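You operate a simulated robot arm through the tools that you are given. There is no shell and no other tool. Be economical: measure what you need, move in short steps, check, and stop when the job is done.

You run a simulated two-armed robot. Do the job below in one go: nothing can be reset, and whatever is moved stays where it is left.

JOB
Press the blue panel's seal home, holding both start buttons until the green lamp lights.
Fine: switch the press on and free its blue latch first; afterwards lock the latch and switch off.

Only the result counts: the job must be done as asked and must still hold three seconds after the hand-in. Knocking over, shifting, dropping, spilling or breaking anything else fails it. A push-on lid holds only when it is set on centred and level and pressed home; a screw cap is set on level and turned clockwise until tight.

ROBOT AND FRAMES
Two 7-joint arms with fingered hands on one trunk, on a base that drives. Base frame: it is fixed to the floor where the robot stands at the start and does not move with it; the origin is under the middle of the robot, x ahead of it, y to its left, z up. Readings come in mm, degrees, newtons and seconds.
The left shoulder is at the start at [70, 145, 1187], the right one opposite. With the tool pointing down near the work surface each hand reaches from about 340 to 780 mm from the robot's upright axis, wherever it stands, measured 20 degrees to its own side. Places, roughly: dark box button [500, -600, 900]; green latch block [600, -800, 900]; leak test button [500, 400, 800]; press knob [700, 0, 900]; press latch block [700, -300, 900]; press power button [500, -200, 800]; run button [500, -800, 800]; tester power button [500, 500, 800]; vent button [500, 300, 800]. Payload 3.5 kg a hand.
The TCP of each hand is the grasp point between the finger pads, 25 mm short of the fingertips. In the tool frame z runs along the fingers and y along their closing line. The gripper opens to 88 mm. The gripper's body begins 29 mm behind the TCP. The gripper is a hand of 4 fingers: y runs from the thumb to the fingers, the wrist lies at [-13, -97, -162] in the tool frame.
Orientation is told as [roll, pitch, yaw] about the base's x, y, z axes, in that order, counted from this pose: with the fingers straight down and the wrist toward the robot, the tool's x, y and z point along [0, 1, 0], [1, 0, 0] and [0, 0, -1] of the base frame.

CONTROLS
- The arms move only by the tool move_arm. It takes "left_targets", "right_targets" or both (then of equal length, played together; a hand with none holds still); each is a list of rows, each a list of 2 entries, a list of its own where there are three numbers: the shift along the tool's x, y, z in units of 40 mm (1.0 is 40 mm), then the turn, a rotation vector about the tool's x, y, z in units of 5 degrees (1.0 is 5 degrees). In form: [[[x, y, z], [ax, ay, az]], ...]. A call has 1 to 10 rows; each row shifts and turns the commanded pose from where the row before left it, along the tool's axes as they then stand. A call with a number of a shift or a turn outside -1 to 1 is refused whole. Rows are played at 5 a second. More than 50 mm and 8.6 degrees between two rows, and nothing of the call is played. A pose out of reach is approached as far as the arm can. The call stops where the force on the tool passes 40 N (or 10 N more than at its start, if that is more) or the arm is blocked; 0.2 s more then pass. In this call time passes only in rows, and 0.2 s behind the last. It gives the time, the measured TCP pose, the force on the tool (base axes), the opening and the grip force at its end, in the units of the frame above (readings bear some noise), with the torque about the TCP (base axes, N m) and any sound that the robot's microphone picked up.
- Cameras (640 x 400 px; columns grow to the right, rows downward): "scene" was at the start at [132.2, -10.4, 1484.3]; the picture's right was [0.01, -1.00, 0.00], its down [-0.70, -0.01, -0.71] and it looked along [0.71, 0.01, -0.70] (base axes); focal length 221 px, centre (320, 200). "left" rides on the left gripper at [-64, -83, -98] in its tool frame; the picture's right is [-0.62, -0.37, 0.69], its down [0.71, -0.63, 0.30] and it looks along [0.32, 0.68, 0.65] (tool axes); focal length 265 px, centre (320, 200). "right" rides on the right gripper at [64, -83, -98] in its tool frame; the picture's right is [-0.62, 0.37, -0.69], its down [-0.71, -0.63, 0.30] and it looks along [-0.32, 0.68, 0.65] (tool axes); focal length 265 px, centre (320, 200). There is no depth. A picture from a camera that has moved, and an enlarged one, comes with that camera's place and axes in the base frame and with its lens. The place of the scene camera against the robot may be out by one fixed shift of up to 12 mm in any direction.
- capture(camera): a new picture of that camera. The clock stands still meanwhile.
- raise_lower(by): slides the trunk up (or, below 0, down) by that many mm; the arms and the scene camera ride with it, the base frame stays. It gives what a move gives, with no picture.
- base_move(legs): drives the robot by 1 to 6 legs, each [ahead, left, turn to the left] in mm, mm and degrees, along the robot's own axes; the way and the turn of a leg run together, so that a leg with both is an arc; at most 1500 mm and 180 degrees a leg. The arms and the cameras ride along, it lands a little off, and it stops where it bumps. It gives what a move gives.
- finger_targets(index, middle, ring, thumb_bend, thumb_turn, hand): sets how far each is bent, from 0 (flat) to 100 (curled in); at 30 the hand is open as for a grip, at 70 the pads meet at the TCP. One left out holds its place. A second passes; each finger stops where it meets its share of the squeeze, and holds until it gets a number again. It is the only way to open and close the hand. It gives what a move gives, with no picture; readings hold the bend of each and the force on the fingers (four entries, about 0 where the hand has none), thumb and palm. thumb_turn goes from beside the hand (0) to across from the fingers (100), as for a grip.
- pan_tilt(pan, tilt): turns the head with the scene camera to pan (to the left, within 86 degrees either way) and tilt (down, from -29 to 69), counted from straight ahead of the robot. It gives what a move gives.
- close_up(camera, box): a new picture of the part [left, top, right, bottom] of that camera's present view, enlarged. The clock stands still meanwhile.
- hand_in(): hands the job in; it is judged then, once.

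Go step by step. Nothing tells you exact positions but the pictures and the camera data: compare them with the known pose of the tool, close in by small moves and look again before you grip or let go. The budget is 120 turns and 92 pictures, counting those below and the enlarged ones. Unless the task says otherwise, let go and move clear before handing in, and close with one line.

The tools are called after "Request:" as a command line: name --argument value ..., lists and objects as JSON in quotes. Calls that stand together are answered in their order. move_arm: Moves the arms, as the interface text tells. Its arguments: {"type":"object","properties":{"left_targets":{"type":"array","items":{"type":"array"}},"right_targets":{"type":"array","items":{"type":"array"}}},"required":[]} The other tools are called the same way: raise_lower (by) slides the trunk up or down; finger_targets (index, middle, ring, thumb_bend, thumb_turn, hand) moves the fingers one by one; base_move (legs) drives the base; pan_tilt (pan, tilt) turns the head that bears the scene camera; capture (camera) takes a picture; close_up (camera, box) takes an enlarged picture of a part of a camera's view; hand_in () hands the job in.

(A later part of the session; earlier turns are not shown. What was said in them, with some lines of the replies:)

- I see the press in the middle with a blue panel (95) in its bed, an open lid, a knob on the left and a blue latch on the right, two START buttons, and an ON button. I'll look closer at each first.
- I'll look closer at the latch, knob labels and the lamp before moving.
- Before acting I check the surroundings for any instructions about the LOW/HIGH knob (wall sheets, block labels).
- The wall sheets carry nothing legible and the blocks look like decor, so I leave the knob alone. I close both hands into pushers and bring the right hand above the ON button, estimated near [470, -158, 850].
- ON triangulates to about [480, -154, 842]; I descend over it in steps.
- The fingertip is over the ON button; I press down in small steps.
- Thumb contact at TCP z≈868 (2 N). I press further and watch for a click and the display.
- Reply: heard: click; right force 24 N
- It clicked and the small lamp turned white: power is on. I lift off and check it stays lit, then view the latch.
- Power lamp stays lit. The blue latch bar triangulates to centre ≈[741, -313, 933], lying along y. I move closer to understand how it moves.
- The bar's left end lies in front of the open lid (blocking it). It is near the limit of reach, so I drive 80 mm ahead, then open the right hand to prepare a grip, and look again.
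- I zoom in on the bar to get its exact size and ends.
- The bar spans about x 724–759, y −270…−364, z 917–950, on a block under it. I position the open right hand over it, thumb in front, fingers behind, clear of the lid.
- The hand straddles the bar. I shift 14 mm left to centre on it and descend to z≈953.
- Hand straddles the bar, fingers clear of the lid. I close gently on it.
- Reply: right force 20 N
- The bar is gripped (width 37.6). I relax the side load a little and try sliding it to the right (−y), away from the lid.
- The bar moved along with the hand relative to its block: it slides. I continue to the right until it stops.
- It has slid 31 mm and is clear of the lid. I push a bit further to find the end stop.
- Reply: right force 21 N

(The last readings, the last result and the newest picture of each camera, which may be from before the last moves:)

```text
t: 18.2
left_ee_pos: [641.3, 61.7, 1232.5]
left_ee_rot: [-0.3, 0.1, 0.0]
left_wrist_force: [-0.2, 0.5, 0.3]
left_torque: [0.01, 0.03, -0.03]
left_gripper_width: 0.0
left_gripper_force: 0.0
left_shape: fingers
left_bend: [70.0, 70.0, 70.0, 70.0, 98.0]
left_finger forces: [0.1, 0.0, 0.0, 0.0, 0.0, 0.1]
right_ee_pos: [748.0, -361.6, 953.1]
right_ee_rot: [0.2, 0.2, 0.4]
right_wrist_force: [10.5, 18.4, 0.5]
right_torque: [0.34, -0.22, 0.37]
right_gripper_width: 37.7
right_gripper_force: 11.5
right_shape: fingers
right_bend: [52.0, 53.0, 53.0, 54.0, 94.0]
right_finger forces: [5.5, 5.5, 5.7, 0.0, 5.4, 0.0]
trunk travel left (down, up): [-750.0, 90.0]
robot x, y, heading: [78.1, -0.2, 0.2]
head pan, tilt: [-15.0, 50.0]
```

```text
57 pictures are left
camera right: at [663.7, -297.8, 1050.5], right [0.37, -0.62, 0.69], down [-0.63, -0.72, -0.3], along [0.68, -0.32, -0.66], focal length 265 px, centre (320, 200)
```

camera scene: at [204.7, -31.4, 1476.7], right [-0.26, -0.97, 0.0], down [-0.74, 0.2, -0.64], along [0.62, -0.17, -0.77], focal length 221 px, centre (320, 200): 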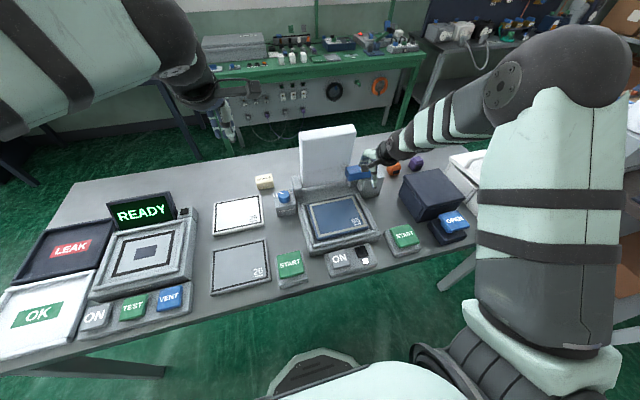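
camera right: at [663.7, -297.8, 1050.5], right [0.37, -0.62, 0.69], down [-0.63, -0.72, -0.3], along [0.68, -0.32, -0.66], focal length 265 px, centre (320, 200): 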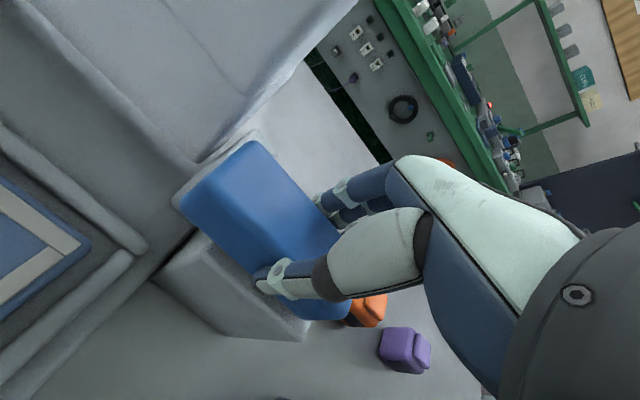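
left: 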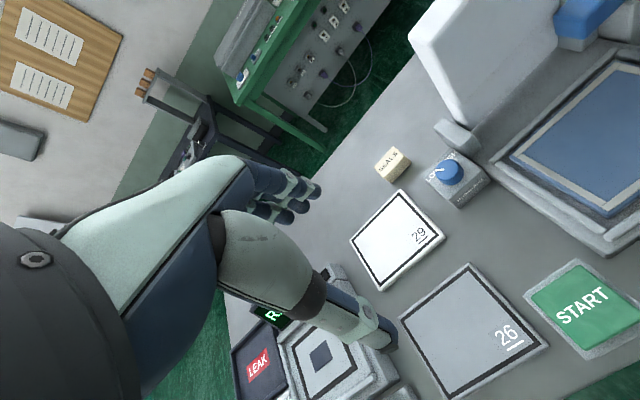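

The bar stopped and the grip slipped: end stop reached (~33 mm travel). I release and lift off, then check.

Request:
finger_targets --hand "right" --index 30 --middle 30 --ring 30 --thumb_bend 30 --thumb_turn 98

Request:
move_arm --right_targets '[[[0, 0, -0.6], [0, 0, 0]], [[0, 0, -1], [0, 0, 0]], [[0, 0, -0.6], [0, 0, 0]], [[0, -1, 0], [0, 0, 0]], [[0, -1, 0], [0, 0, 0]], [[0, -1, 0], [0, 0, 0]], [[0, -1, 0], [0, 0, 0]]]'

Request:
capture --camera "right"

Request:
capture --camera "left"

```text
t: 19.2
left_ee_pos: [637.9, 56.8, 1233.8]
left_ee_rot: [0.0, 0.0, -0.2]
left_wrist_force: [0.4, 0.6, -0.3]
left_torque: [-0.02, -0.01, 0.0]
left_gripper_width: 0.0
left_gripper_force: 0.1
left_shape: fingers
left_bend: [70.0, 70.0, 70.0, 70.0, 98.0]
left_finger forces: [0.0, 0.0, 0.0, 0.1, 0.1, 0.1]
right_ee_pos: [744.9, -370.0, 952.0]
right_ee_rot: [0.1, 0.0, -0.1]
right_wrist_force: [-0.7, 0.1, 0.0]
right_torque: [0.01, -0.03, 0.01]
right_gripper_width: 84.6
right_gripper_force: 0.0
right_shape: fingers
right_bend: [30.0, 30.0, 30.0, 30.0, 96.0]
right_finger forces: [0.0, 0.1, 0.0, 0.0, 0.1, 0.0]
trunk travel left (down, up): [-750.0, 90.0]
robot x, y, heading: [79.8, -0.3, 0.2]
head pan, tilt: [-15.0, 50.0]
```

```text
t: 20.9
left_ee_pos: [638.9, 58.2, 1234.0]
left_ee_rot: [0.0, -0.1, -0.1]
left_wrist_force: [-1.0, 1.0, 0.9]
left_torque: [0.0, -0.02, 0.07]
left_gripper_width: 0.0
left_gripper_force: 0.0
left_shape: fingers
left_bend: [70.0, 70.0, 70.0, 70.0, 98.0]
left_finger forces: [0.0, 0.0, 0.1, 0.0, 0.0, 0.0]
right_ee_pos: [581.4, -365.0, 1039.1]
right_ee_rot: [0.0, -0.1, 0.0]
right_wrist_force: [0.0, 0.6, 0.4]
right_torque: [0.0, 0.02, 0.02]
right_gripper_width: 84.6
right_gripper_force: 0.0
right_shape: fingers
right_bend: [30.0, 30.0, 30.0, 30.0, 96.0]
right_finger forces: [0.0, 0.1, 0.0, 0.0, 0.0, 0.0]
trunk travel left (down, up): [-750.0, 90.0]
robot x, y, heading: [81.2, -3.8, -0.1]
head pan, tilt: [-15.0, 50.0]
```

```text
56 pictures are left
camera right: at [497.5, -301.2, 1136.9], right [0.37, -0.62, 0.69], down [-0.63, -0.71, -0.31], along [0.68, -0.32, -0.65], focal length 265 px, centre (320, 200)
```

right: 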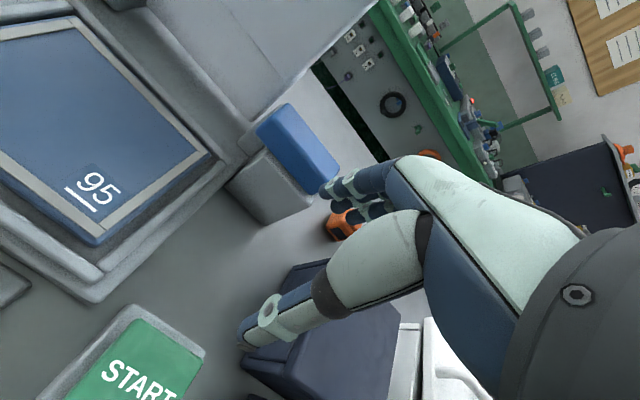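

```text
55 pictures are left
camera left: at [552.5, -7.5, 1333.7], right [-0.37, -0.62, -0.69], down [-0.63, 0.72, -0.31], along [0.69, 0.32, -0.65], focal length 265 px, centre (320, 200)
```

left: 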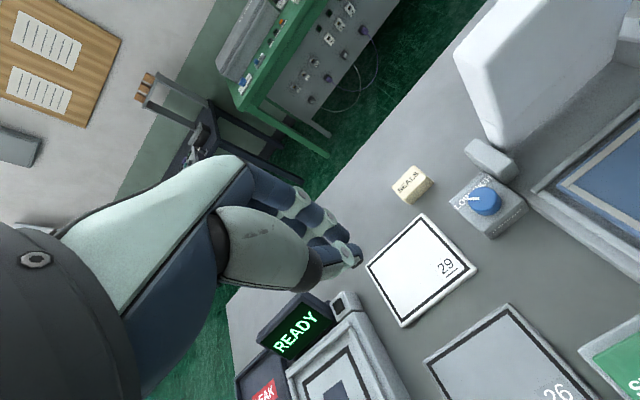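

Latch is free and clear of the lid. START buttons are at about [495, -386, 838] and [492, -15, 838]; I close the right fist and bring both hands above them.

Request:
finger_targets --hand "right" --index 70 --middle 70 --ring 70 --thumb_bend 70

Request:
move_arm --left_targets '[[[-0.22, -0.46, 0.8], [0, 0, 0]], [[-0.22, -0.46, 0.8], [0, 0, 0]], [[-0.22, -0.46, 0.8], [0, 0, 0]], [[-0.22, -0.46, 0.8], [0, 0, 0]], [[-0.22, -0.46, 0.8], [0, 0, 0]], [[-0.22, -0.46, 0.8], [0, 0, 0]], [[-0.22, -0.46, 0.8], [0, 0, 0]], [[-0.22, -0.46, 0.8], [0, 0, 0]]]' --right_targets '[[[-0.07, -0.27, 0.2], [0, 0, 0]], [[-0.07, -0.27, 0.2], [0, 0, 0]], [[-0.07, -0.27, 0.2], [0, 0, 0]], [[-0.07, -0.27, 0.2], [0, 0, 0]], [[-0.07, -0.27, 0.2], [0, 0, 0]], [[-0.07, -0.27, 0.2], [0, 0, 0]], [[-0.07, -0.27, 0.2], [0, 0, 0]], [[-0.07, -0.27, 0.2], [0, 0, 0]]]'

Request:
capture --camera "right"

Request:
capture --camera "left"

```text
t: 21.9
left_ee_pos: [639.6, 57.2, 1233.3]
left_ee_rot: [-0.1, 0.0, -0.1]
left_wrist_force: [1.0, -0.7, -0.3]
left_torque: [0.0, -0.03, 0.0]
left_gripper_width: 0.1
left_gripper_force: 0.1
left_shape: fingers
left_bend: [70.0, 70.0, 70.0, 70.0, 98.0]
left_finger forces: [0.0, 0.0, 0.0, 0.0, 0.1, 0.1]
right_ee_pos: [583.5, -366.8, 1037.6]
right_ee_rot: [0.0, 0.0, -0.1]
right_wrist_force: [-0.2, 0.1, -0.3]
right_torque: [0.01, 0.02, 0.02]
right_gripper_width: 0.0
right_gripper_force: 0.0
right_shape: fingers
right_bend: [70.0, 70.0, 70.0, 70.0, 100.0]
right_finger forces: [0.1, 0.0, 0.1, 0.0, 0.0, 0.0]
trunk travel left (down, up): [-750.0, 90.0]
robot x, y, heading: [77.8, -2.2, 0.2]
head pan, tilt: [-15.0, 50.0]
```

```text
t: 23.6
left_ee_pos: [491.5, -12.9, 977.1]
left_ee_rot: [-0.2, -0.2, 0.2]
left_wrist_force: [0.0, 0.0, -0.1]
left_torque: [-0.02, -0.01, 0.02]
left_gripper_width: 0.1
left_gripper_force: 0.2
left_shape: fingers
left_bend: [70.0, 70.0, 70.0, 70.0, 98.0]
left_finger forces: [0.0, 0.0, 0.0, 0.1, 0.0, 0.1]
right_ee_pos: [497.9, -391.3, 978.5]
right_ee_rot: [0.1, -0.1, -0.1]
right_wrist_force: [0.8, 0.3, 0.2]
right_torque: [0.02, -0.04, -0.04]
right_gripper_width: 0.0
right_gripper_force: 0.0
right_shape: fingers
right_bend: [70.0, 70.0, 70.0, 70.0, 100.0]
right_finger forces: [0.0, 0.1, 0.0, 0.0, 0.0, 0.0]
trunk travel left (down, up): [-750.0, 90.0]
robot x, y, heading: [79.9, 1.0, -0.1]
head pan, tilt: [-15.0, 50.0]
```

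```text
54 pictures are left
camera right: at [413.9, -326.6, 1076.2], right [0.37, -0.62, 0.69], down [-0.63, -0.71, -0.31], along [0.68, -0.32, -0.65], focal length 265 px, centre (320, 200)
```

right: 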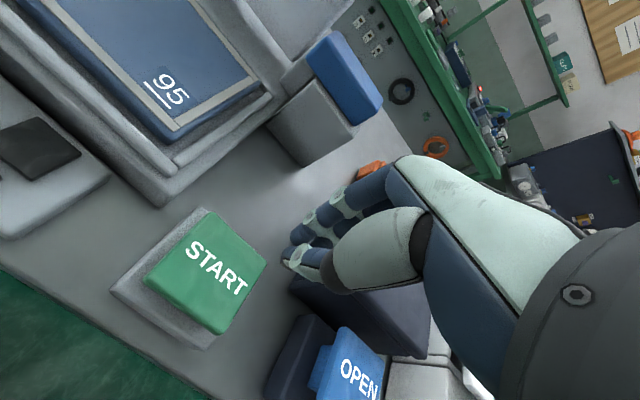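

```text
53 pictures are left
camera left: at [407.8, -77.4, 1076.2], right [-0.36, -0.63, -0.69], down [-0.63, 0.71, -0.31], along [0.68, 0.32, -0.65], focal length 265 px, centre (320, 200)
```

left: 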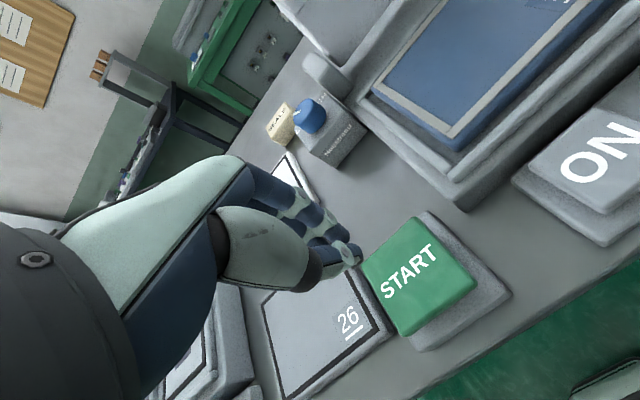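

Both hands are within a few mm of the button centres. I correct and descend to just above contact.

Request:
move_arm --left_targets '[[[0.12, 0.1, 0.8], [0, 0, 0]], [[0, 0, 0.9], [0, 0, 0]], [[0, 0, 0.7], [0, 0, 0]]]' --right_targets '[[[0.15, 0, 0.8], [0, 0, 0]], [[0, 0, 0.9], [0, 0, 0]], [[0, 0, 0.7], [0, 0, 0]]]'

Request:
capture --camera "right"

Request:
capture --camera "left"

```text
t: 24.4
left_ee_pos: [497.3, -7.9, 883.6]
left_ee_rot: [-0.4, -0.1, 0.6]
left_wrist_force: [0.4, -0.6, 0.6]
left_torque: [0.01, 0.0, -0.01]
left_gripper_width: 0.0
left_gripper_force: 0.5
left_shape: fingers
left_bend: [70.0, 70.0, 70.0, 70.0, 97.0]
left_finger forces: [0.0, 0.0, 0.1, 0.1, 0.7, 0.0]
right_ee_pos: [497.5, -386.5, 882.4]
right_ee_rot: [0.1, 0.0, -0.1]
right_wrist_force: [0.2, 0.3, 0.9]
right_torque: [0.0, 0.02, 0.0]
right_gripper_width: 0.1
right_gripper_force: 1.0
right_shape: fingers
right_bend: [70.0, 70.0, 70.0, 70.0, 100.0]
right_finger forces: [0.1, 0.1, 0.0, 0.0, 0.8, 0.0]
trunk travel left (down, up): [-750.0, 90.0]
robot x, y, heading: [81.1, 0.1, -0.1]
head pan, tilt: [-15.0, 50.0]
```

```text
52 pictures are left
camera right: at [414.0, -322.3, 980.4], right [0.37, -0.62, 0.69], down [-0.63, -0.71, -0.31], along [0.68, -0.32, -0.65], focal length 265 px, centre (320, 200)
```

right: 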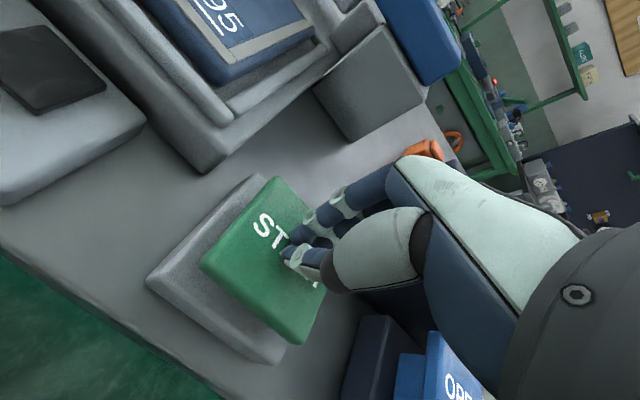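

```text
51 pictures are left
camera left: at [413.9, -71.9, 982.6], right [-0.36, -0.63, -0.69], down [-0.64, 0.71, -0.31], along [0.68, 0.33, -0.66], focal length 265 px, centre (320, 200)
```

left: 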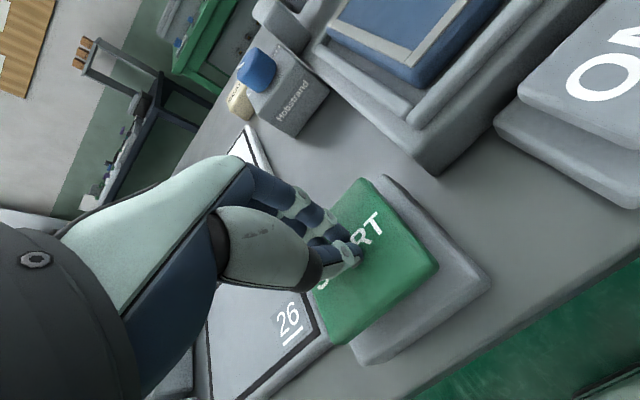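

Both thumbs just touch their START buttons. I press both together in small steps.

Request:
move_arm --left_targets '[[[0, 0, 0.1], [0, 0, 0]], [[0, 0, 0.1], [0, 0, 0]], [[0, 0, 0.05], [0, 0, 0]]]' --right_targets '[[[0, 0, 0.1], [0, 0, 0]], [[0, 0, 0.1], [0, 0, 0]], [[0, 0, 0.05], [0, 0, 0]]]'

Request:
capture --camera "scene"

```text
t: 25.2
left_ee_pos: [496.4, -6.1, 874.6]
left_ee_rot: [-0.1, -0.1, 0.2]
left_wrist_force: [0.9, -0.6, 4.1]
left_torque: [-0.02, 0.01, 0.02]
left_gripper_width: 0.0
left_gripper_force: 2.2
left_shape: fingers
left_bend: [70.0, 70.0, 70.0, 70.0, 98.0]
left_finger forces: [0.7, 0.2, 0.0, 0.1, 2.7, 0.0]
right_ee_pos: [498.0, -386.1, 873.6]
right_ee_rot: [0.0, -0.2, -0.1]
right_wrist_force: [-0.8, -0.5, 3.5]
right_torque: [-0.01, 0.05, 0.0]
right_gripper_width: 0.2
right_gripper_force: 1.9
right_shape: fingers
right_bend: [70.0, 70.0, 70.0, 70.0, 100.0]
right_finger forces: [0.1, 0.0, 0.0, 0.1, 3.8, 0.0]
trunk travel left (down, up): [-750.0, 90.0]
robot x, y, heading: [82.3, -0.8, 0.0]
head pan, tilt: [-15.0, 50.0]
heard: click, click
```

```text
50 pictures are left
camera scene: at [204.3, -31.1, 1476.8], right [-0.26, -0.97, 0.0], down [-0.74, 0.2, -0.64], along [0.62, -0.17, -0.77], focal length 221 px, centre (320, 200)
```

scene: 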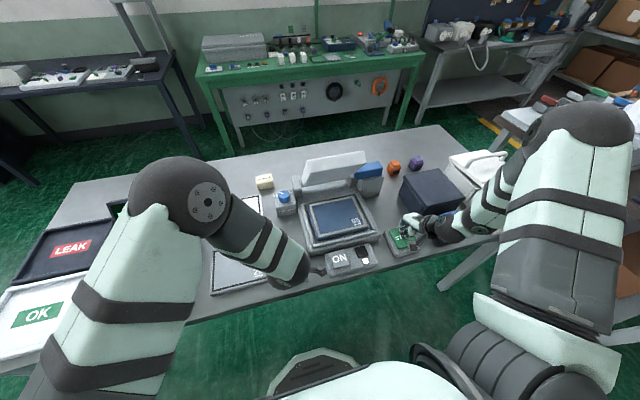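

Two clicks were heard and the lid is coming down. I hold both buttons, pressing slightly more, and let time pass.

Request:
move_arm --left_targets '[[[0, 0, 0.05], [0, 0, 0]], [[0, 0, 0], [0, 0, 0]], [[0, 0, 0], [0, 0, 0]], [[0, 0, 0], [0, 0, 0]], [[0, 0, 0], [0, 0, 0]]]' --right_targets '[[[0, 0, 0.05], [0, 0, 0]], [[0, 0, 0], [0, 0, 0]], [[0, 0, 0], [0, 0, 0]], [[0, 0, 0], [0, 0, 0]], [[0, 0, 0], [0, 0, 0]]]'

Request:
close_up --camera "scene" --box '[260, 140, 460, 290]'

```text
t: 26.4
left_ee_pos: [495.0, -6.7, 872.7]
left_ee_rot: [-0.1, -0.2, 0.2]
left_wrist_force: [3.0, -0.7, 9.1]
left_torque: [-0.13, -0.09, -0.01]
left_gripper_width: 0.0
left_gripper_force: 4.5
left_shape: fingers
left_bend: [70.0, 70.0, 70.0, 71.0, 97.0]
left_finger forces: [6.8, 0.5, 0.0, 0.0, 2.3, 0.0]
right_ee_pos: [498.0, -386.1, 871.8]
right_ee_rot: [-0.1, -0.1, 0.0]
right_wrist_force: [-1.4, -1.1, 9.8]
right_torque: [0.03, 0.11, 0.02]
right_gripper_width: 0.0
right_gripper_force: 4.7
right_shape: fingers
right_bend: [70.0, 70.0, 70.0, 70.0, 100.0]
right_finger forces: [1.5, 0.3, 0.0, 0.1, 8.8, 0.0]
trunk travel left (down, up): [-750.0, 90.0]
robot x, y, heading: [80.4, 4.3, -0.4]
head pan, tilt: [-15.0, 50.0]
```

```text
2.67 times, centred on (360, 215) of scene
camera zoom: at [203.2, -30.6, 1476.9], right [-0.26, -0.97, 0.0], down [-0.74, 0.2, -0.64], along [0.62, -0.17, -0.77], focal length 589 px, centre (213, 160)
```

zoom: 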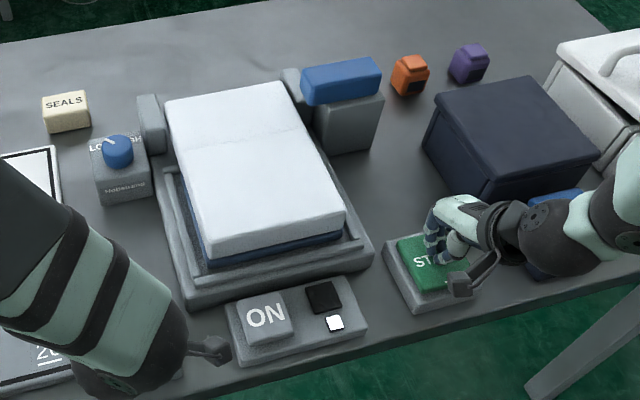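

The lid is down on the blue panel and the lamp is not lit yet; keep holding.

Request:
move_arm --left_targets '[[[0, 0, 0], [0, 0, 0]], [[0, 0, 0], [0, 0, 0]], [[0, 0, 0], [0, 0, 0]], [[0, 0, 0], [0, 0, 0]], [[0, 0, 0], [0, 0, 0]], [[0, 0, 0], [0, 0, 0]]]' --right_targets '[[[0, 0, 0], [0, 0, 0]], [[0, 0, 0], [0, 0, 0]], [[0, 0, 0], [0, 0, 0]], [[0, 0, 0], [0, 0, 0]], [[0, 0, 0], [0, 0, 0]], [[0, 0, 0], [0, 0, 0]]]'

Request:
close_up --camera "scene" --box '[260, 140, 460, 290]'

```text
t: 27.9
left_ee_pos: [494.8, -6.9, 871.1]
left_ee_rot: [-0.2, 0.0, 0.0]
left_wrist_force: [2.8, -0.2, 7.7]
left_torque: [-0.08, -0.08, 0.03]
left_gripper_width: 0.0
left_gripper_force: 3.0
left_shape: fingers
left_bend: [70.0, 70.0, 70.0, 71.0, 98.0]
left_finger forces: [5.8, 0.2, 0.0, 0.0, 1.1, 0.0]
right_ee_pos: [496.7, -386.2, 871.5]
right_ee_rot: [-0.1, -0.1, -0.1]
right_wrist_force: [0.3, -1.4, 11.8]
right_torque: [0.01, 0.08, -0.01]
right_gripper_width: 0.1
right_gripper_force: 5.8
right_shape: fingers
right_bend: [70.0, 70.0, 70.0, 70.0, 100.0]
right_finger forces: [2.3, 0.4, 0.0, 0.1, 9.0, 0.1]
trunk travel left (down, up): [-750.0, 90.0]
robot x, y, heading: [81.0, -0.0, -0.2]
head pan, tilt: [-15.0, 50.0]
```

```text
2.67 times, centred on (360, 215) of scene
camera zoom: at [203.2, -30.3, 1476.8], right [-0.26, -0.97, 0.0], down [-0.74, 0.2, -0.64], along [0.62, -0.17, -0.77], focal length 589 px, centre (213, 160)
```

zoom: 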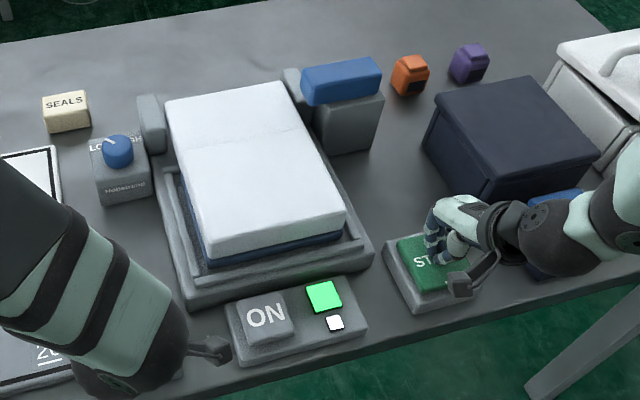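

The green lamp is lit. I release both buttons straight up and wait for the lid.

Request:
move_arm --left_targets '[[[0, 0, -0.7], [0, 0, 0]], [[0, 0, -1], [0, 0, 0]], [[0, 0, -1], [0, 0, 0]], [[0, 0, -1], [0, 0, 0]], [[0, 0, 0], [0, 0, 0]], [[0, 0, 0], [0, 0, 0]]]' --right_targets '[[[0, 0, -0.7], [0, 0, 0]], [[0, 0, -1], [0, 0, 0]], [[0, 0, -1], [0, 0, 0]], [[0, 0, -1], [0, 0, 0]], [[0, 0, 0], [0, 0, 0]], [[0, 0, 0], [0, 0, 0]]]'

Request:
capture --camera "scene"

Request:
capture --camera "right"

```text
t: 29.2
left_ee_pos: [496.4, -9.1, 1017.2]
left_ee_rot: [0.0, 0.0, -0.2]
left_wrist_force: [0.2, 0.0, 0.2]
left_torque: [-0.02, 0.02, -0.01]
left_gripper_width: 0.0
left_gripper_force: 0.1
left_shape: fingers
left_bend: [70.0, 70.0, 70.0, 70.0, 98.0]
left_finger forces: [0.0, 0.0, 0.1, 0.0, 0.0, 0.1]
right_ee_pos: [500.8, -387.4, 1017.2]
right_ee_rot: [-0.1, 0.1, -0.2]
right_wrist_force: [0.2, 0.0, -0.2]
right_torque: [-0.01, 0.0, 0.01]
right_gripper_width: 0.1
right_gripper_force: 0.0
right_shape: fingers
right_bend: [70.0, 70.0, 70.0, 70.0, 100.0]
right_finger forces: [0.0, 0.1, 0.1, 0.0, 0.0, 0.1]
trunk travel left (down, up): [-750.0, 90.0]
robot x, y, heading: [81.9, -2.1, -0.0]
head pan, tilt: [-15.0, 50.0]
```

```text
47 pictures are left
camera scene: at [206.1, -31.7, 1476.5], right [-0.26, -0.97, 0.0], down [-0.74, 0.2, -0.64], along [0.62, -0.17, -0.77], focal length 221 px, centre (320, 200)
```

scene: 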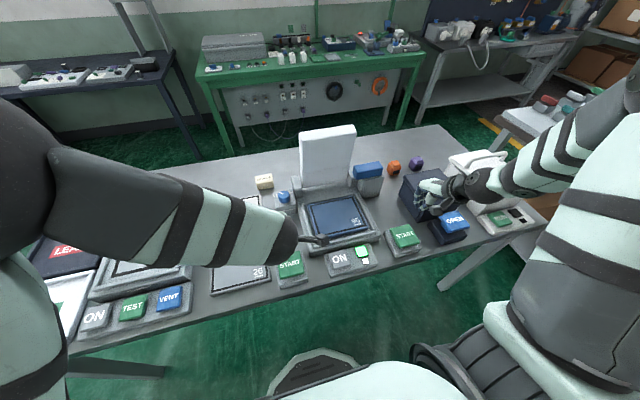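

```text
46 pictures are left
camera right: at [416.9, -322.8, 1115.9], right [0.37, -0.62, 0.69], down [-0.63, -0.71, -0.3], along [0.68, -0.33, -0.65], focal length 265 px, centre (320, 200)
```

right: 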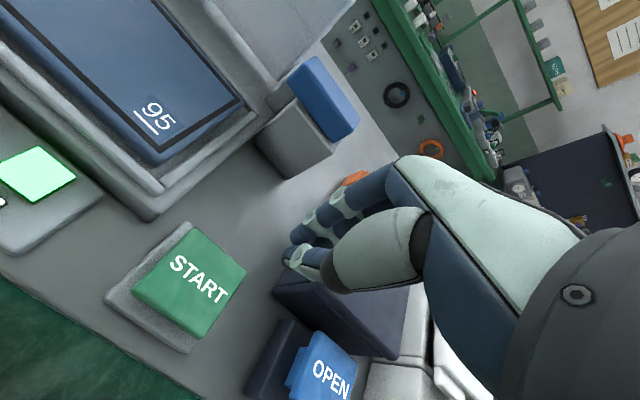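

The lid returned up, the seal frame now sits pressed (dark), and the lamp stays green. Now I re-lock the latch: open the right hand and go back over the bar, now centred near [742, -350, 933].

Request:
finger_targets --hand "right" --index 30 --middle 30 --ring 30 --thumb_bend 30 --thumb_turn 98

Request:
move_arm --right_targets '[[[0.85, 0, -0.2], [0, 0, 0]], [[0, 1, 0], [0, 0, 0]], [[0, 1, 0], [0, 0, 0]], [[0, 1, 0], [0, 0, 0]], [[0, 1, 0], [0, 0, 0]], [[0, 1, 0.3], [0, 0, 0]], [[0, 1, 0.2], [0, 0, 0]]]'

Request:
capture --camera "right"

```text
t: 30.2
left_ee_pos: [495.6, -7.8, 1018.0]
left_ee_rot: [0.0, 0.0, 0.0]
left_wrist_force: [-0.4, -0.6, -0.6]
left_torque: [-0.01, 0.01, -0.01]
left_gripper_width: 0.0
left_gripper_force: 0.1
left_shape: fingers
left_bend: [70.0, 70.0, 70.0, 70.0, 98.0]
left_finger forces: [0.1, 0.0, 0.1, 0.1, 0.0, 0.0]
right_ee_pos: [501.1, -388.4, 1017.8]
right_ee_rot: [0.0, 0.0, -0.1]
right_wrist_force: [0.6, 0.9, 0.2]
right_torque: [0.01, -0.03, -0.02]
right_gripper_width: 84.2
right_gripper_force: 0.1
right_shape: fingers
right_bend: [30.0, 30.0, 30.0, 30.0, 96.0]
right_finger forces: [0.1, 0.0, 0.0, 0.1, 0.0, 0.1]
trunk travel left (down, up): [-750.0, 90.0]
robot x, y, heading: [80.8, -0.5, -0.3]
head pan, tilt: [-15.0, 50.0]
```

```text
t: 31.9
left_ee_pos: [497.3, -7.5, 1017.0]
left_ee_rot: [0.0, 0.1, -0.1]
left_wrist_force: [1.1, 0.3, -1.2]
left_torque: [-0.01, 0.01, 0.04]
left_gripper_width: 0.1
left_gripper_force: 0.0
left_shape: fingers
left_bend: [70.0, 70.0, 70.0, 70.0, 98.0]
left_finger forces: [0.0, 0.0, 0.0, 0.1, 0.1, 0.1]
right_ee_pos: [742.0, -353.1, 1005.0]
right_ee_rot: [0.1, 0.2, -0.2]
right_wrist_force: [0.8, 0.1, -0.4]
right_torque: [0.0, 0.02, 0.03]
right_gripper_width: 84.5
right_gripper_force: 0.0
right_shape: fingers
right_bend: [30.0, 30.0, 30.0, 30.0, 96.0]
right_finger forces: [0.0, 0.1, 0.1, 0.0, 0.0, 0.1]
trunk travel left (down, up): [-750.0, 90.0]
robot x, y, heading: [79.0, 0.8, -0.3]
head pan, tilt: [-15.0, 50.0]
```

```text
45 pictures are left
camera right: at [658.0, -287.9, 1103.2], right [0.37, -0.62, 0.69], down [-0.63, -0.71, -0.3], along [0.68, -0.32, -0.66], focal length 265 px, centre (320, 200)
```

right: 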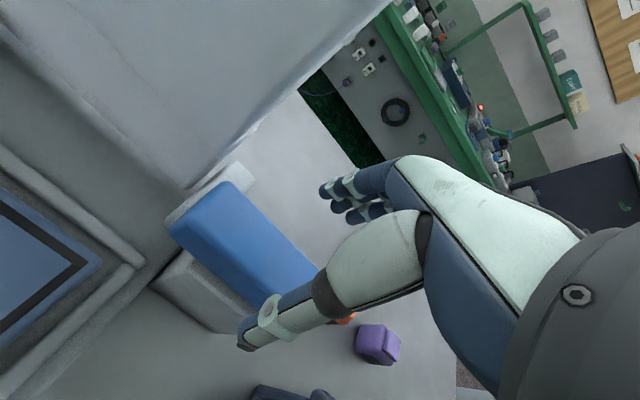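

The bar's left end is at y≈−300; the hand is centred. Descend and grip.

Request:
move_arm --right_targets '[[[0, 0.08, 0.4], [0, 0, 0]], [[0, 0, 0.4], [0, 0, 0]], [[0, 0, 0.3], [0, 0, 0]], [[0, 0, 0.2], [0, 0, 0]]]'

Request:
finger_targets --hand "right" --index 60 --middle 60 --ring 60 --thumb_bend 60

Request:
capture --camera "right"

```text
t: 32.9
left_ee_pos: [496.7, -7.5, 1017.3]
left_ee_rot: [0.0, -0.1, -0.1]
left_wrist_force: [-0.2, 0.1, -0.6]
left_torque: [0.02, -0.01, -0.01]
left_gripper_width: 0.1
left_gripper_force: 0.0
left_shape: fingers
left_bend: [70.0, 70.0, 70.0, 70.0, 98.0]
left_finger forces: [0.1, 0.0, 0.0, 0.0, 0.1, 0.0]
right_ee_pos: [742.3, -352.2, 953.9]
right_ee_rot: [0.0, 0.0, -0.1]
right_wrist_force: [0.1, -0.6, 0.3]
right_torque: [0.02, 0.01, 0.0]
right_gripper_width: 84.5
right_gripper_force: 0.1
right_shape: fingers
right_bend: [30.0, 30.0, 30.0, 30.0, 96.0]
right_finger forces: [0.0, 0.1, 0.0, 0.1, 0.1, 0.0]
trunk travel left (down, up): [-750.0, 90.0]
robot x, y, heading: [77.9, 1.0, -0.1]
head pan, tilt: [-15.0, 50.0]
```

```text
t: 33.9
left_ee_pos: [498.6, -6.9, 1017.1]
left_ee_rot: [0.1, 0.2, 0.0]
left_wrist_force: [0.3, -0.5, -0.2]
left_torque: [-0.04, 0.01, -0.03]
left_gripper_width: 0.1
left_gripper_force: 0.1
left_shape: fingers
left_bend: [70.0, 70.0, 70.0, 70.0, 98.0]
left_finger forces: [0.0, 0.0, 0.0, 0.0, 0.0, 0.0]
right_ee_pos: [746.7, -351.1, 954.9]
right_ee_rot: [0.1, 0.0, 0.0]
right_wrist_force: [17.8, -1.2, 5.1]
right_torque: [-0.02, -0.37, 0.19]
right_gripper_width: 37.5
right_gripper_force: 12.8
right_shape: fingers
right_bend: [51.0, 53.0, 52.0, 55.0, 99.0]
right_finger forces: [7.6, 7.0, 6.9, 0.1, 4.1, 0.1]
trunk travel left (down, up): [-750.0, 90.0]
robot x, y, heading: [81.4, -0.3, -0.1]
head pan, tilt: [-15.0, 50.0]
```

```text
44 pictures are left
camera right: at [661.9, -285.4, 1051.5], right [0.37, -0.62, 0.69], down [-0.63, -0.71, -0.31], along [0.69, -0.32, -0.65], focal length 265 px, centre (320, 200)
```

right: 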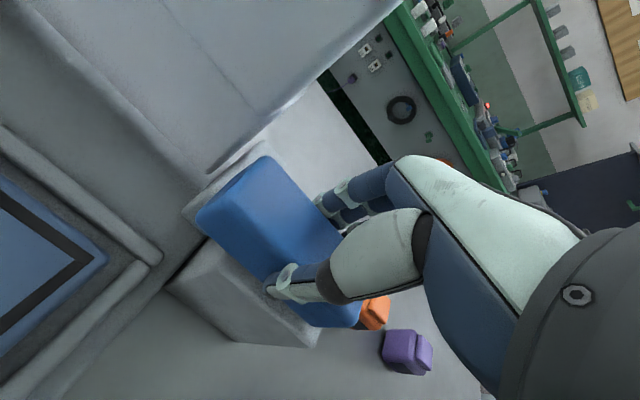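

Gripped. Slide it back left (+y) toward the locked position.

Request:
move_arm --right_targets '[[[0, 0.1, 0], [0, 0, 0]], [[0.2, 0, 0], [0, 0, 0]], [[0.2, 0, 0], [0, 0, 0]], [[0.2, 0, 0], [0, 0, 0]], [[0.2, 0, 0], [0, 0, 0]]]'

Request:
move_arm --right_targets '[[[0.15, 0, 0], [0, 0, 0]], [[0.1, 0, 0], [0, 0, 0]]]'

Request:
capture --camera "right"

```text
t: 35.0
left_ee_pos: [497.4, -8.0, 1016.7]
left_ee_rot: [-0.1, 0.1, -0.1]
left_wrist_force: [1.1, 0.3, -0.5]
left_torque: [-0.01, 0.0, 0.03]
left_gripper_width: 0.0
left_gripper_force: 0.0
left_shape: fingers
left_bend: [70.0, 70.0, 70.0, 70.0, 98.0]
left_finger forces: [0.1, 0.0, 0.0, 0.0, 0.1, 0.0]
right_ee_pos: [747.2, -319.8, 954.2]
right_ee_rot: [-0.1, 0.1, -0.1]
right_wrist_force: [9.2, -3.7, 4.3]
right_torque: [-0.09, -0.26, 0.09]
right_gripper_width: 37.7
right_gripper_force: 10.7
right_shape: fingers
right_bend: [51.0, 53.0, 52.0, 54.0, 99.0]
right_finger forces: [5.5, 5.2, 5.0, 0.1, 6.0, 0.1]
trunk travel left (down, up): [-750.0, 90.0]
robot x, y, heading: [81.8, -2.2, 0.1]
head pan, tilt: [-15.0, 50.0]
```

```text
t: 35.6
left_ee_pos: [497.0, -10.6, 1017.6]
left_ee_rot: [0.2, 0.0, -0.2]
left_wrist_force: [-0.5, -1.0, -0.4]
left_torque: [0.04, 0.0, 0.02]
left_gripper_width: 0.0
left_gripper_force: 0.0
left_shape: fingers
left_bend: [70.0, 70.0, 70.0, 70.0, 98.0]
left_finger forces: [0.1, 0.0, 0.1, 0.1, 0.0, 0.0]
right_ee_pos: [747.2, -316.7, 954.7]
right_ee_rot: [-0.2, -0.1, -0.5]
right_wrist_force: [9.5, -16.8, 5.5]
right_torque: [-0.37, -0.28, -0.06]
right_gripper_width: 37.9
right_gripper_force: 11.5
right_shape: fingers
right_bend: [51.0, 53.0, 52.0, 54.0, 100.0]
right_finger forces: [5.7, 5.1, 5.5, 0.1, 6.2, 0.0]
trunk travel left (down, up): [-750.0, 90.0]
robot x, y, heading: [82.3, -0.5, -0.1]
head pan, tilt: [-15.0, 50.0]
```

```text
43 pictures are left
camera right: at [664.0, -250.6, 1051.1], right [0.36, -0.62, 0.69], down [-0.64, -0.71, -0.3], along [0.68, -0.33, -0.65], focal length 265 px, centre (320, 200)
```

right: 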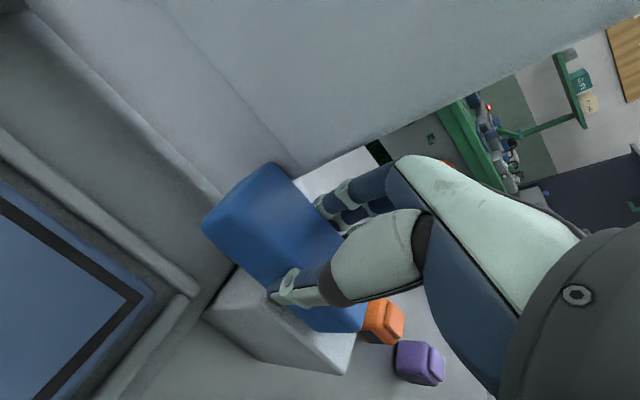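

It hit its stop with the bar back at its original place in front of the lid. I release, lift and retreat, then verify.

Request:
move_arm --right_targets '[[[0.12, 0, 0], [0, 0, 0]]]'

Request:
finger_targets --hand "right" --index 30 --middle 30 --ring 30 --thumb_bend 30 --thumb_turn 98

Request:
move_arm --right_targets '[[[-0.2, 0, -0.6], [0, 0, 0]], [[0, 0, -1], [0, 0, 0]], [[0, 0, -0.6], [0, 0, 0]], [[0, -1, 0], [0, 0, 0]], [[0, -1, 0], [0, 0, 0]], [[0, -1, 0], [0, 0, 0]], [[0, -1, 0], [0, 0, 0]], [[0, -1, 0], [0, 0, 0]]]'

Request:
close_up --camera "scene" --box '[260, 110, 460, 290]'

Request:
capture --camera "right"

```text
t: 36.0
left_ee_pos: [498.1, -10.0, 1017.5]
left_ee_rot: [0.2, 0.1, -0.1]
left_wrist_force: [-0.2, 0.0, -0.2]
left_torque: [0.0, 0.03, -0.01]
left_gripper_width: 0.0
left_gripper_force: 0.0
left_shape: fingers
left_bend: [70.0, 70.0, 70.0, 70.0, 98.0]
left_finger forces: [0.0, 0.1, 0.0, 0.0, 0.1, 0.0]
right_ee_pos: [747.7, -310.1, 952.9]
right_ee_rot: [0.0, 0.1, -0.3]
right_wrist_force: [10.1, -18.0, 1.9]
right_torque: [-0.36, -0.24, -0.02]
right_gripper_width: 38.0
right_gripper_force: 11.1
right_shape: fingers
right_bend: [51.0, 53.0, 52.0, 53.0, 100.0]
right_finger forces: [5.8, 5.1, 5.2, 0.0, 6.0, 0.0]
trunk travel left (down, up): [-750.0, 90.0]
robot x, y, heading: [77.5, 3.5, -0.1]
head pan, tilt: [-15.0, 50.0]
```

```text
t: 37.0
left_ee_pos: [496.4, -8.4, 1016.9]
left_ee_rot: [0.0, 0.0, -0.2]
left_wrist_force: [0.2, 0.1, 0.0]
left_torque: [0.02, 0.0, -0.03]
left_gripper_width: 0.0
left_gripper_force: 0.0
left_shape: fingers
left_bend: [70.0, 70.0, 70.0, 70.0, 98.0]
left_finger forces: [0.0, 0.0, 0.1, 0.0, 0.0, 0.0]
right_ee_pos: [746.3, -304.9, 954.5]
right_ee_rot: [0.0, 0.0, 0.1]
right_wrist_force: [0.0, -0.5, -0.3]
right_torque: [0.05, 0.03, 0.05]
right_gripper_width: 84.4
right_gripper_force: 0.1
right_shape: fingers
right_bend: [30.0, 30.0, 30.0, 30.0, 96.0]
right_finger forces: [0.0, 0.0, 0.1, 0.0, 0.0, 0.0]
trunk travel left (down, up): [-750.0, 90.0]
robot x, y, heading: [81.0, 1.9, -0.1]
head pan, tilt: [-15.0, 50.0]
```

```text
t: 38.9
left_ee_pos: [494.0, -8.0, 1018.0]
left_ee_rot: [0.0, -0.2, -0.1]
left_wrist_force: [-0.8, 0.2, 0.5]
left_torque: [0.01, 0.0, 0.0]
left_gripper_width: 0.0
left_gripper_force: 0.1
left_shape: fingers
left_bend: [70.0, 70.0, 70.0, 70.0, 98.0]
left_finger forces: [0.0, 0.0, 0.1, 0.0, 0.0, 0.0]
right_ee_pos: [544.2, -312.9, 1043.1]
right_ee_rot: [-0.1, -0.1, -0.1]
right_wrist_force: [0.2, 0.7, 0.2]
right_torque: [0.02, 0.0, -0.02]
right_gripper_width: 84.9
right_gripper_force: 0.0
right_shape: fingers
right_bend: [30.0, 30.0, 30.0, 30.0, 96.0]
right_finger forces: [0.1, 0.1, 0.0, 0.0, 0.1, 0.1]
trunk travel left (down, up): [-750.0, 90.0]
robot x, y, heading: [80.0, -2.1, -0.2]
head pan, tilt: [-15.0, 50.0]
```

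```text
2.22 times, centred on (360, 200) of scene
camera zoom: at [203.1, -31.4, 1476.8], right [-0.26, -0.97, 0.0], down [-0.74, 0.2, -0.64], along [0.62, -0.17, -0.77], focal length 491 px, centre (231, 200)
```

zoom: 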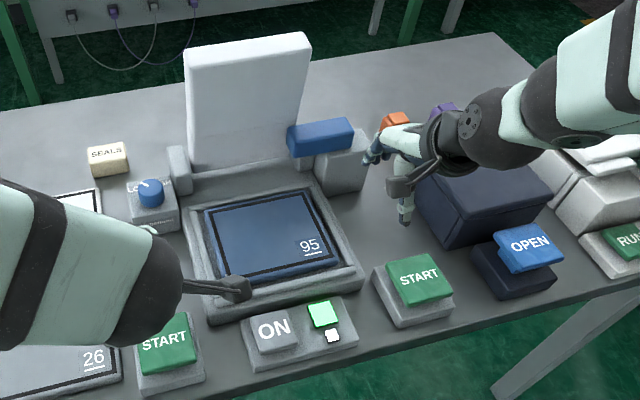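

```text
41 pictures are left
camera right: at [459.2, -247.6, 1140.5], right [0.37, -0.62, 0.69], down [-0.63, -0.71, -0.31], along [0.68, -0.33, -0.65], focal length 265 px, centre (320, 200)
```

right: 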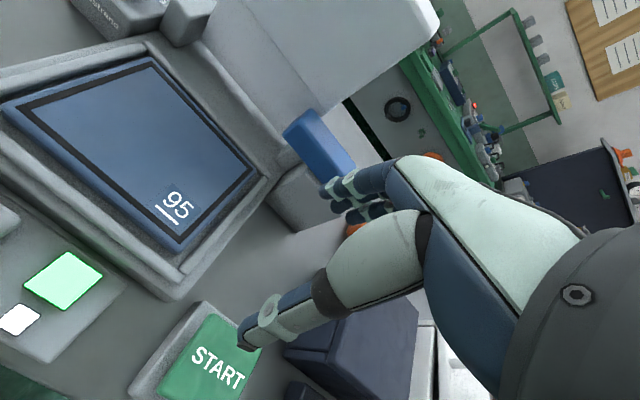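

Latch is locked again. Now I move the left hand aside and bring the closed right fist over the ON button to switch off.

Request:
finger_targets --hand "right" --index 70 --middle 70 --ring 70 --thumb_bend 70

Request:
move_arm --left_targets '[[[0.6, 0, -0.5], [0, 0, 0]], [[0.6, 0, -0.5], [0, 0, 0]], [[0.6, 0, -0.5], [0, 0, 0]], [[0.6, 0, -0.5], [0, 0, 0]], [[0.6, 0, -0.5], [0, 0, 0]]]' --right_targets '[[[0.8, -0.34, 0.2], [0, 0, 0]], [[0.8, -0.34, 0.2], [0, 0, 0]], [[0.8, -0.34, 0.4], [0, 0, 0]], [[0.8, -0.34, 0.6], [0, 0, 0]], [[0.8, -0.29, 0.8], [0, 0, 0]]]'

Request:
capture --camera "right"

```text
t: 39.9
left_ee_pos: [496.1, -8.1, 1018.5]
left_ee_rot: [0.0, 0.0, -0.1]
left_wrist_force: [0.6, 0.3, -0.1]
left_torque: [-0.01, -0.04, 0.02]
left_gripper_width: 0.0
left_gripper_force: 0.0
left_shape: fingers
left_bend: [70.0, 70.0, 70.0, 70.0, 98.0]
left_finger forces: [0.1, 0.0, 0.0, 0.0, 0.0, 0.0]
right_ee_pos: [545.1, -312.3, 1041.7]
right_ee_rot: [0.0, 0.0, -0.1]
right_wrist_force: [-0.6, -1.1, 0.2]
right_torque: [-0.01, 0.01, 0.0]
right_gripper_width: 0.0
right_gripper_force: 0.0
right_shape: fingers
right_bend: [70.0, 70.0, 70.0, 70.0, 100.0]
right_finger forces: [0.0, 0.0, 0.0, 0.1, 0.0, 0.1]
trunk travel left (down, up): [-750.0, 90.0]
robot x, y, heading: [81.2, 2.2, -0.1]
head pan, tilt: [-15.0, 50.0]
```

```text
t: 41.0
left_ee_pos: [495.1, 113.8, 1119.2]
left_ee_rot: [-0.2, 0.0, -0.1]
left_wrist_force: [-0.5, 0.0, 0.0]
left_torque: [0.01, 0.01, -0.04]
left_gripper_width: 0.2
left_gripper_force: 0.1
left_shape: fingers
left_bend: [70.0, 70.0, 70.0, 70.0, 98.0]
left_finger forces: [0.1, 0.0, 0.1, 0.0, 0.0, 0.1]
right_ee_pos: [475.9, -152.9, 955.3]
right_ee_rot: [-0.2, 0.0, -0.1]
right_wrist_force: [-0.6, 0.0, 0.2]
right_torque: [-0.04, 0.02, 0.0]
right_gripper_width: 0.2
right_gripper_force: 0.1
right_shape: fingers
right_bend: [70.0, 70.0, 70.0, 70.0, 100.0]
right_finger forces: [0.0, 0.1, 0.0, 0.0, 0.0, 0.1]
trunk travel left (down, up): [-750.0, 90.0]
robot x, y, heading: [81.3, 1.0, -0.1]
head pan, tilt: [-15.0, 50.0]
```

```text
40 pictures are left
camera right: at [392.2, -88.6, 1052.4], right [0.37, -0.62, 0.69], down [-0.63, -0.71, -0.3], along [0.68, -0.33, -0.65], focal length 265 px, centre (320, 200)
```

right: 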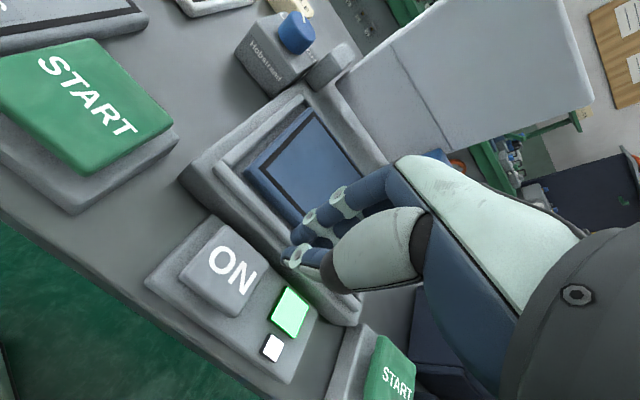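

Right above ON at the same spot as before; descend to near contact (z≈870), then press.

Request:
move_arm --right_targets '[[[0, 0, 0.9], [0, 0, 0]], [[0, 0, 0.9], [0, 0, 0]], [[0, 0, 0.3], [0, 0, 0]]]'

Request:
move_arm --right_targets '[[[0, 0, 0.1], [0, 0, 0]], [[0, 0, 0.1], [0, 0, 0]]]'

Request:
capture --camera "right"

```text
t: 41.9
left_ee_pos: [493.4, 110.3, 1119.4]
left_ee_rot: [0.0, -0.1, -0.2]
left_wrist_force: [-0.3, -0.3, 0.4]
left_torque: [0.0, -0.04, 0.02]
left_gripper_width: 0.0
left_gripper_force: 0.0
left_shape: fingers
left_bend: [70.0, 70.0, 70.0, 70.0, 98.0]
left_finger forces: [0.0, 0.0, 0.0, 0.0, 0.0, 0.0]
right_ee_pos: [477.3, -155.4, 872.0]
right_ee_rot: [0.0, 0.1, -0.1]
right_wrist_force: [0.1, -0.7, 0.1]
right_torque: [-0.03, -0.01, -0.02]
right_gripper_width: 0.1
right_gripper_force: 0.1
right_shape: fingers
right_bend: [70.0, 70.0, 70.0, 70.0, 100.0]
right_finger forces: [0.1, 0.0, 0.0, 0.0, 0.0, 0.0]
trunk travel left (down, up): [-750.0, 90.0]
robot x, y, heading: [85.3, 2.2, 0.0]
head pan, tilt: [-15.0, 50.0]
```

```text
t: 42.5
left_ee_pos: [494.6, 109.6, 1119.6]
left_ee_rot: [0.0, -0.2, -0.1]
left_wrist_force: [0.5, 0.1, -0.4]
left_torque: [0.02, -0.04, 0.01]
left_gripper_width: 0.0
left_gripper_force: 0.1
left_shape: fingers
left_bend: [70.0, 70.0, 70.0, 70.0, 98.0]
left_finger forces: [0.0, 0.0, 0.1, 0.1, 0.0, 0.0]
right_ee_pos: [478.2, -153.3, 864.8]
right_ee_rot: [0.1, -0.3, -0.1]
right_wrist_force: [-2.7, -0.1, 6.3]
right_torque: [0.0, 0.12, 0.01]
right_gripper_width: 0.0
right_gripper_force: 2.8
right_shape: fingers
right_bend: [70.0, 70.0, 70.0, 70.0, 100.0]
right_finger forces: [0.0, 0.0, 0.1, 0.0, 6.7, 0.0]
trunk travel left (down, up): [-750.0, 90.0]
robot x, y, heading: [80.5, 5.0, -0.2]
head pan, tilt: [-15.0, 50.0]
heard: click
```

```text
39 pictures are left
camera right: at [395.2, -88.5, 961.4], right [0.37, -0.62, 0.69], down [-0.63, -0.71, -0.31], along [0.69, -0.33, -0.65], focal length 265 px, centre (320, 200)
```

right: 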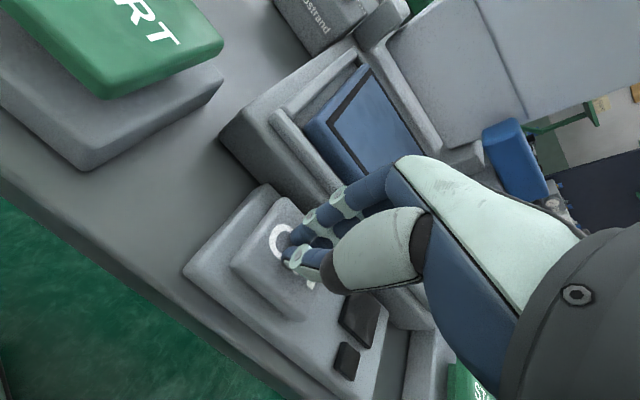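

Click: both lamps are off, so the power is off. I lift straight up and clear, then do a final check.

Request:
move_arm --right_targets '[[[0, 0, -0.8], [0, 0, 0]], [[0, 0, -1], [0, 0, 0]], [[0, 0, -1], [0, 0, 0]], [[0, 0, -1], [0, 0, 0]], [[-0.8, 0, -0.5], [0, 0, 0]], [[-1, 0, 0], [0, 0, 0]], [[-1, 0, 0], [0, 0, 0]], [[-1, 0, 0], [0, 0, 0]], [[-1, 0, 0], [0, 0, 0]]]'

Request:
capture --camera "scene"

Request:
close_up --camera "scene" --box '[260, 110, 460, 290]'

```text
t: 44.5
left_ee_pos: [496.1, 109.8, 1120.2]
left_ee_rot: [0.0, 0.0, -0.1]
left_wrist_force: [-0.1, -0.6, -0.1]
left_torque: [0.0, 0.01, -0.01]
left_gripper_width: 0.0
left_gripper_force: 0.0
left_shape: fingers
left_bend: [70.0, 70.0, 70.0, 70.0, 98.0]
left_finger forces: [0.1, 0.0, 0.0, 0.0, 0.0, 0.0]
right_ee_pos: [485.0, -345.7, 1033.2]
right_ee_rot: [0.0, 0.0, -0.1]
right_wrist_force: [0.6, -0.3, -0.2]
right_torque: [0.03, -0.01, 0.01]
right_gripper_width: 0.0
right_gripper_force: 0.0
right_shape: fingers
right_bend: [70.0, 70.0, 70.0, 70.0, 100.0]
right_finger forces: [0.1, 0.0, 0.0, 0.0, 0.0, 0.0]
right hand out of reach, approached as far as the arm can: row 5
trunk travel left (down, up): [-750.0, 90.0]
robot x, y, heading: [78.4, -0.3, -0.3]
head pan, tilt: [-15.0, 50.0]
```

```text
38 pictures are left
camera scene: at [205.8, -32.3, 1476.5], right [-0.26, -0.97, 0.0], down [-0.74, 0.2, -0.64], along [0.62, -0.17, -0.77], focal length 221 px, centre (320, 200)
```

scene: 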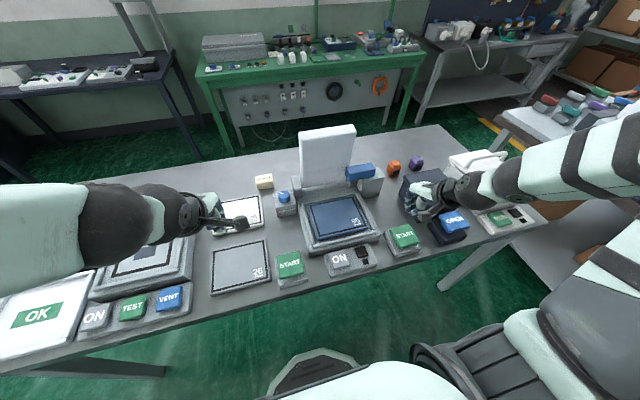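

```text
2.22 times, centred on (360, 200) of scene
camera zoom: at [205.8, -32.3, 1476.5], right [-0.26, -0.97, 0.0], down [-0.74, 0.2, -0.64], along [0.62, -0.17, -0.77], focal length 491 px, centre (231, 200)
```

zoom: 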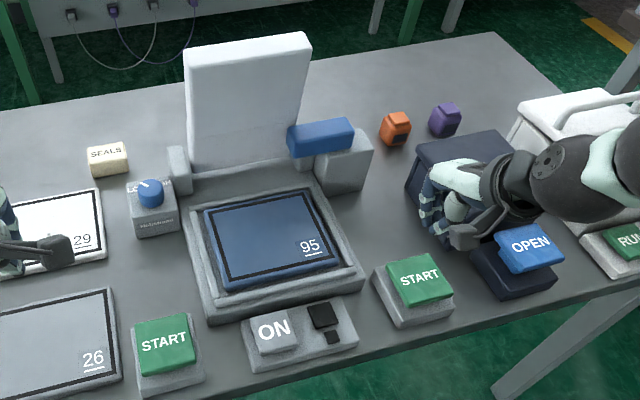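

The seal is pressed (dark frame), the latch is locked, the lamps are off, nothing else has moved and the hands are clear. I hand in.

Request:
hand_in

```text
The job is handed in.
```

The blue panel's seal is pressed home: I held both start buttons until the green lamp lit, then locked the blue latch again and switched the press off. I left the LOW/HIGH knob as it was, pointing at LOW.
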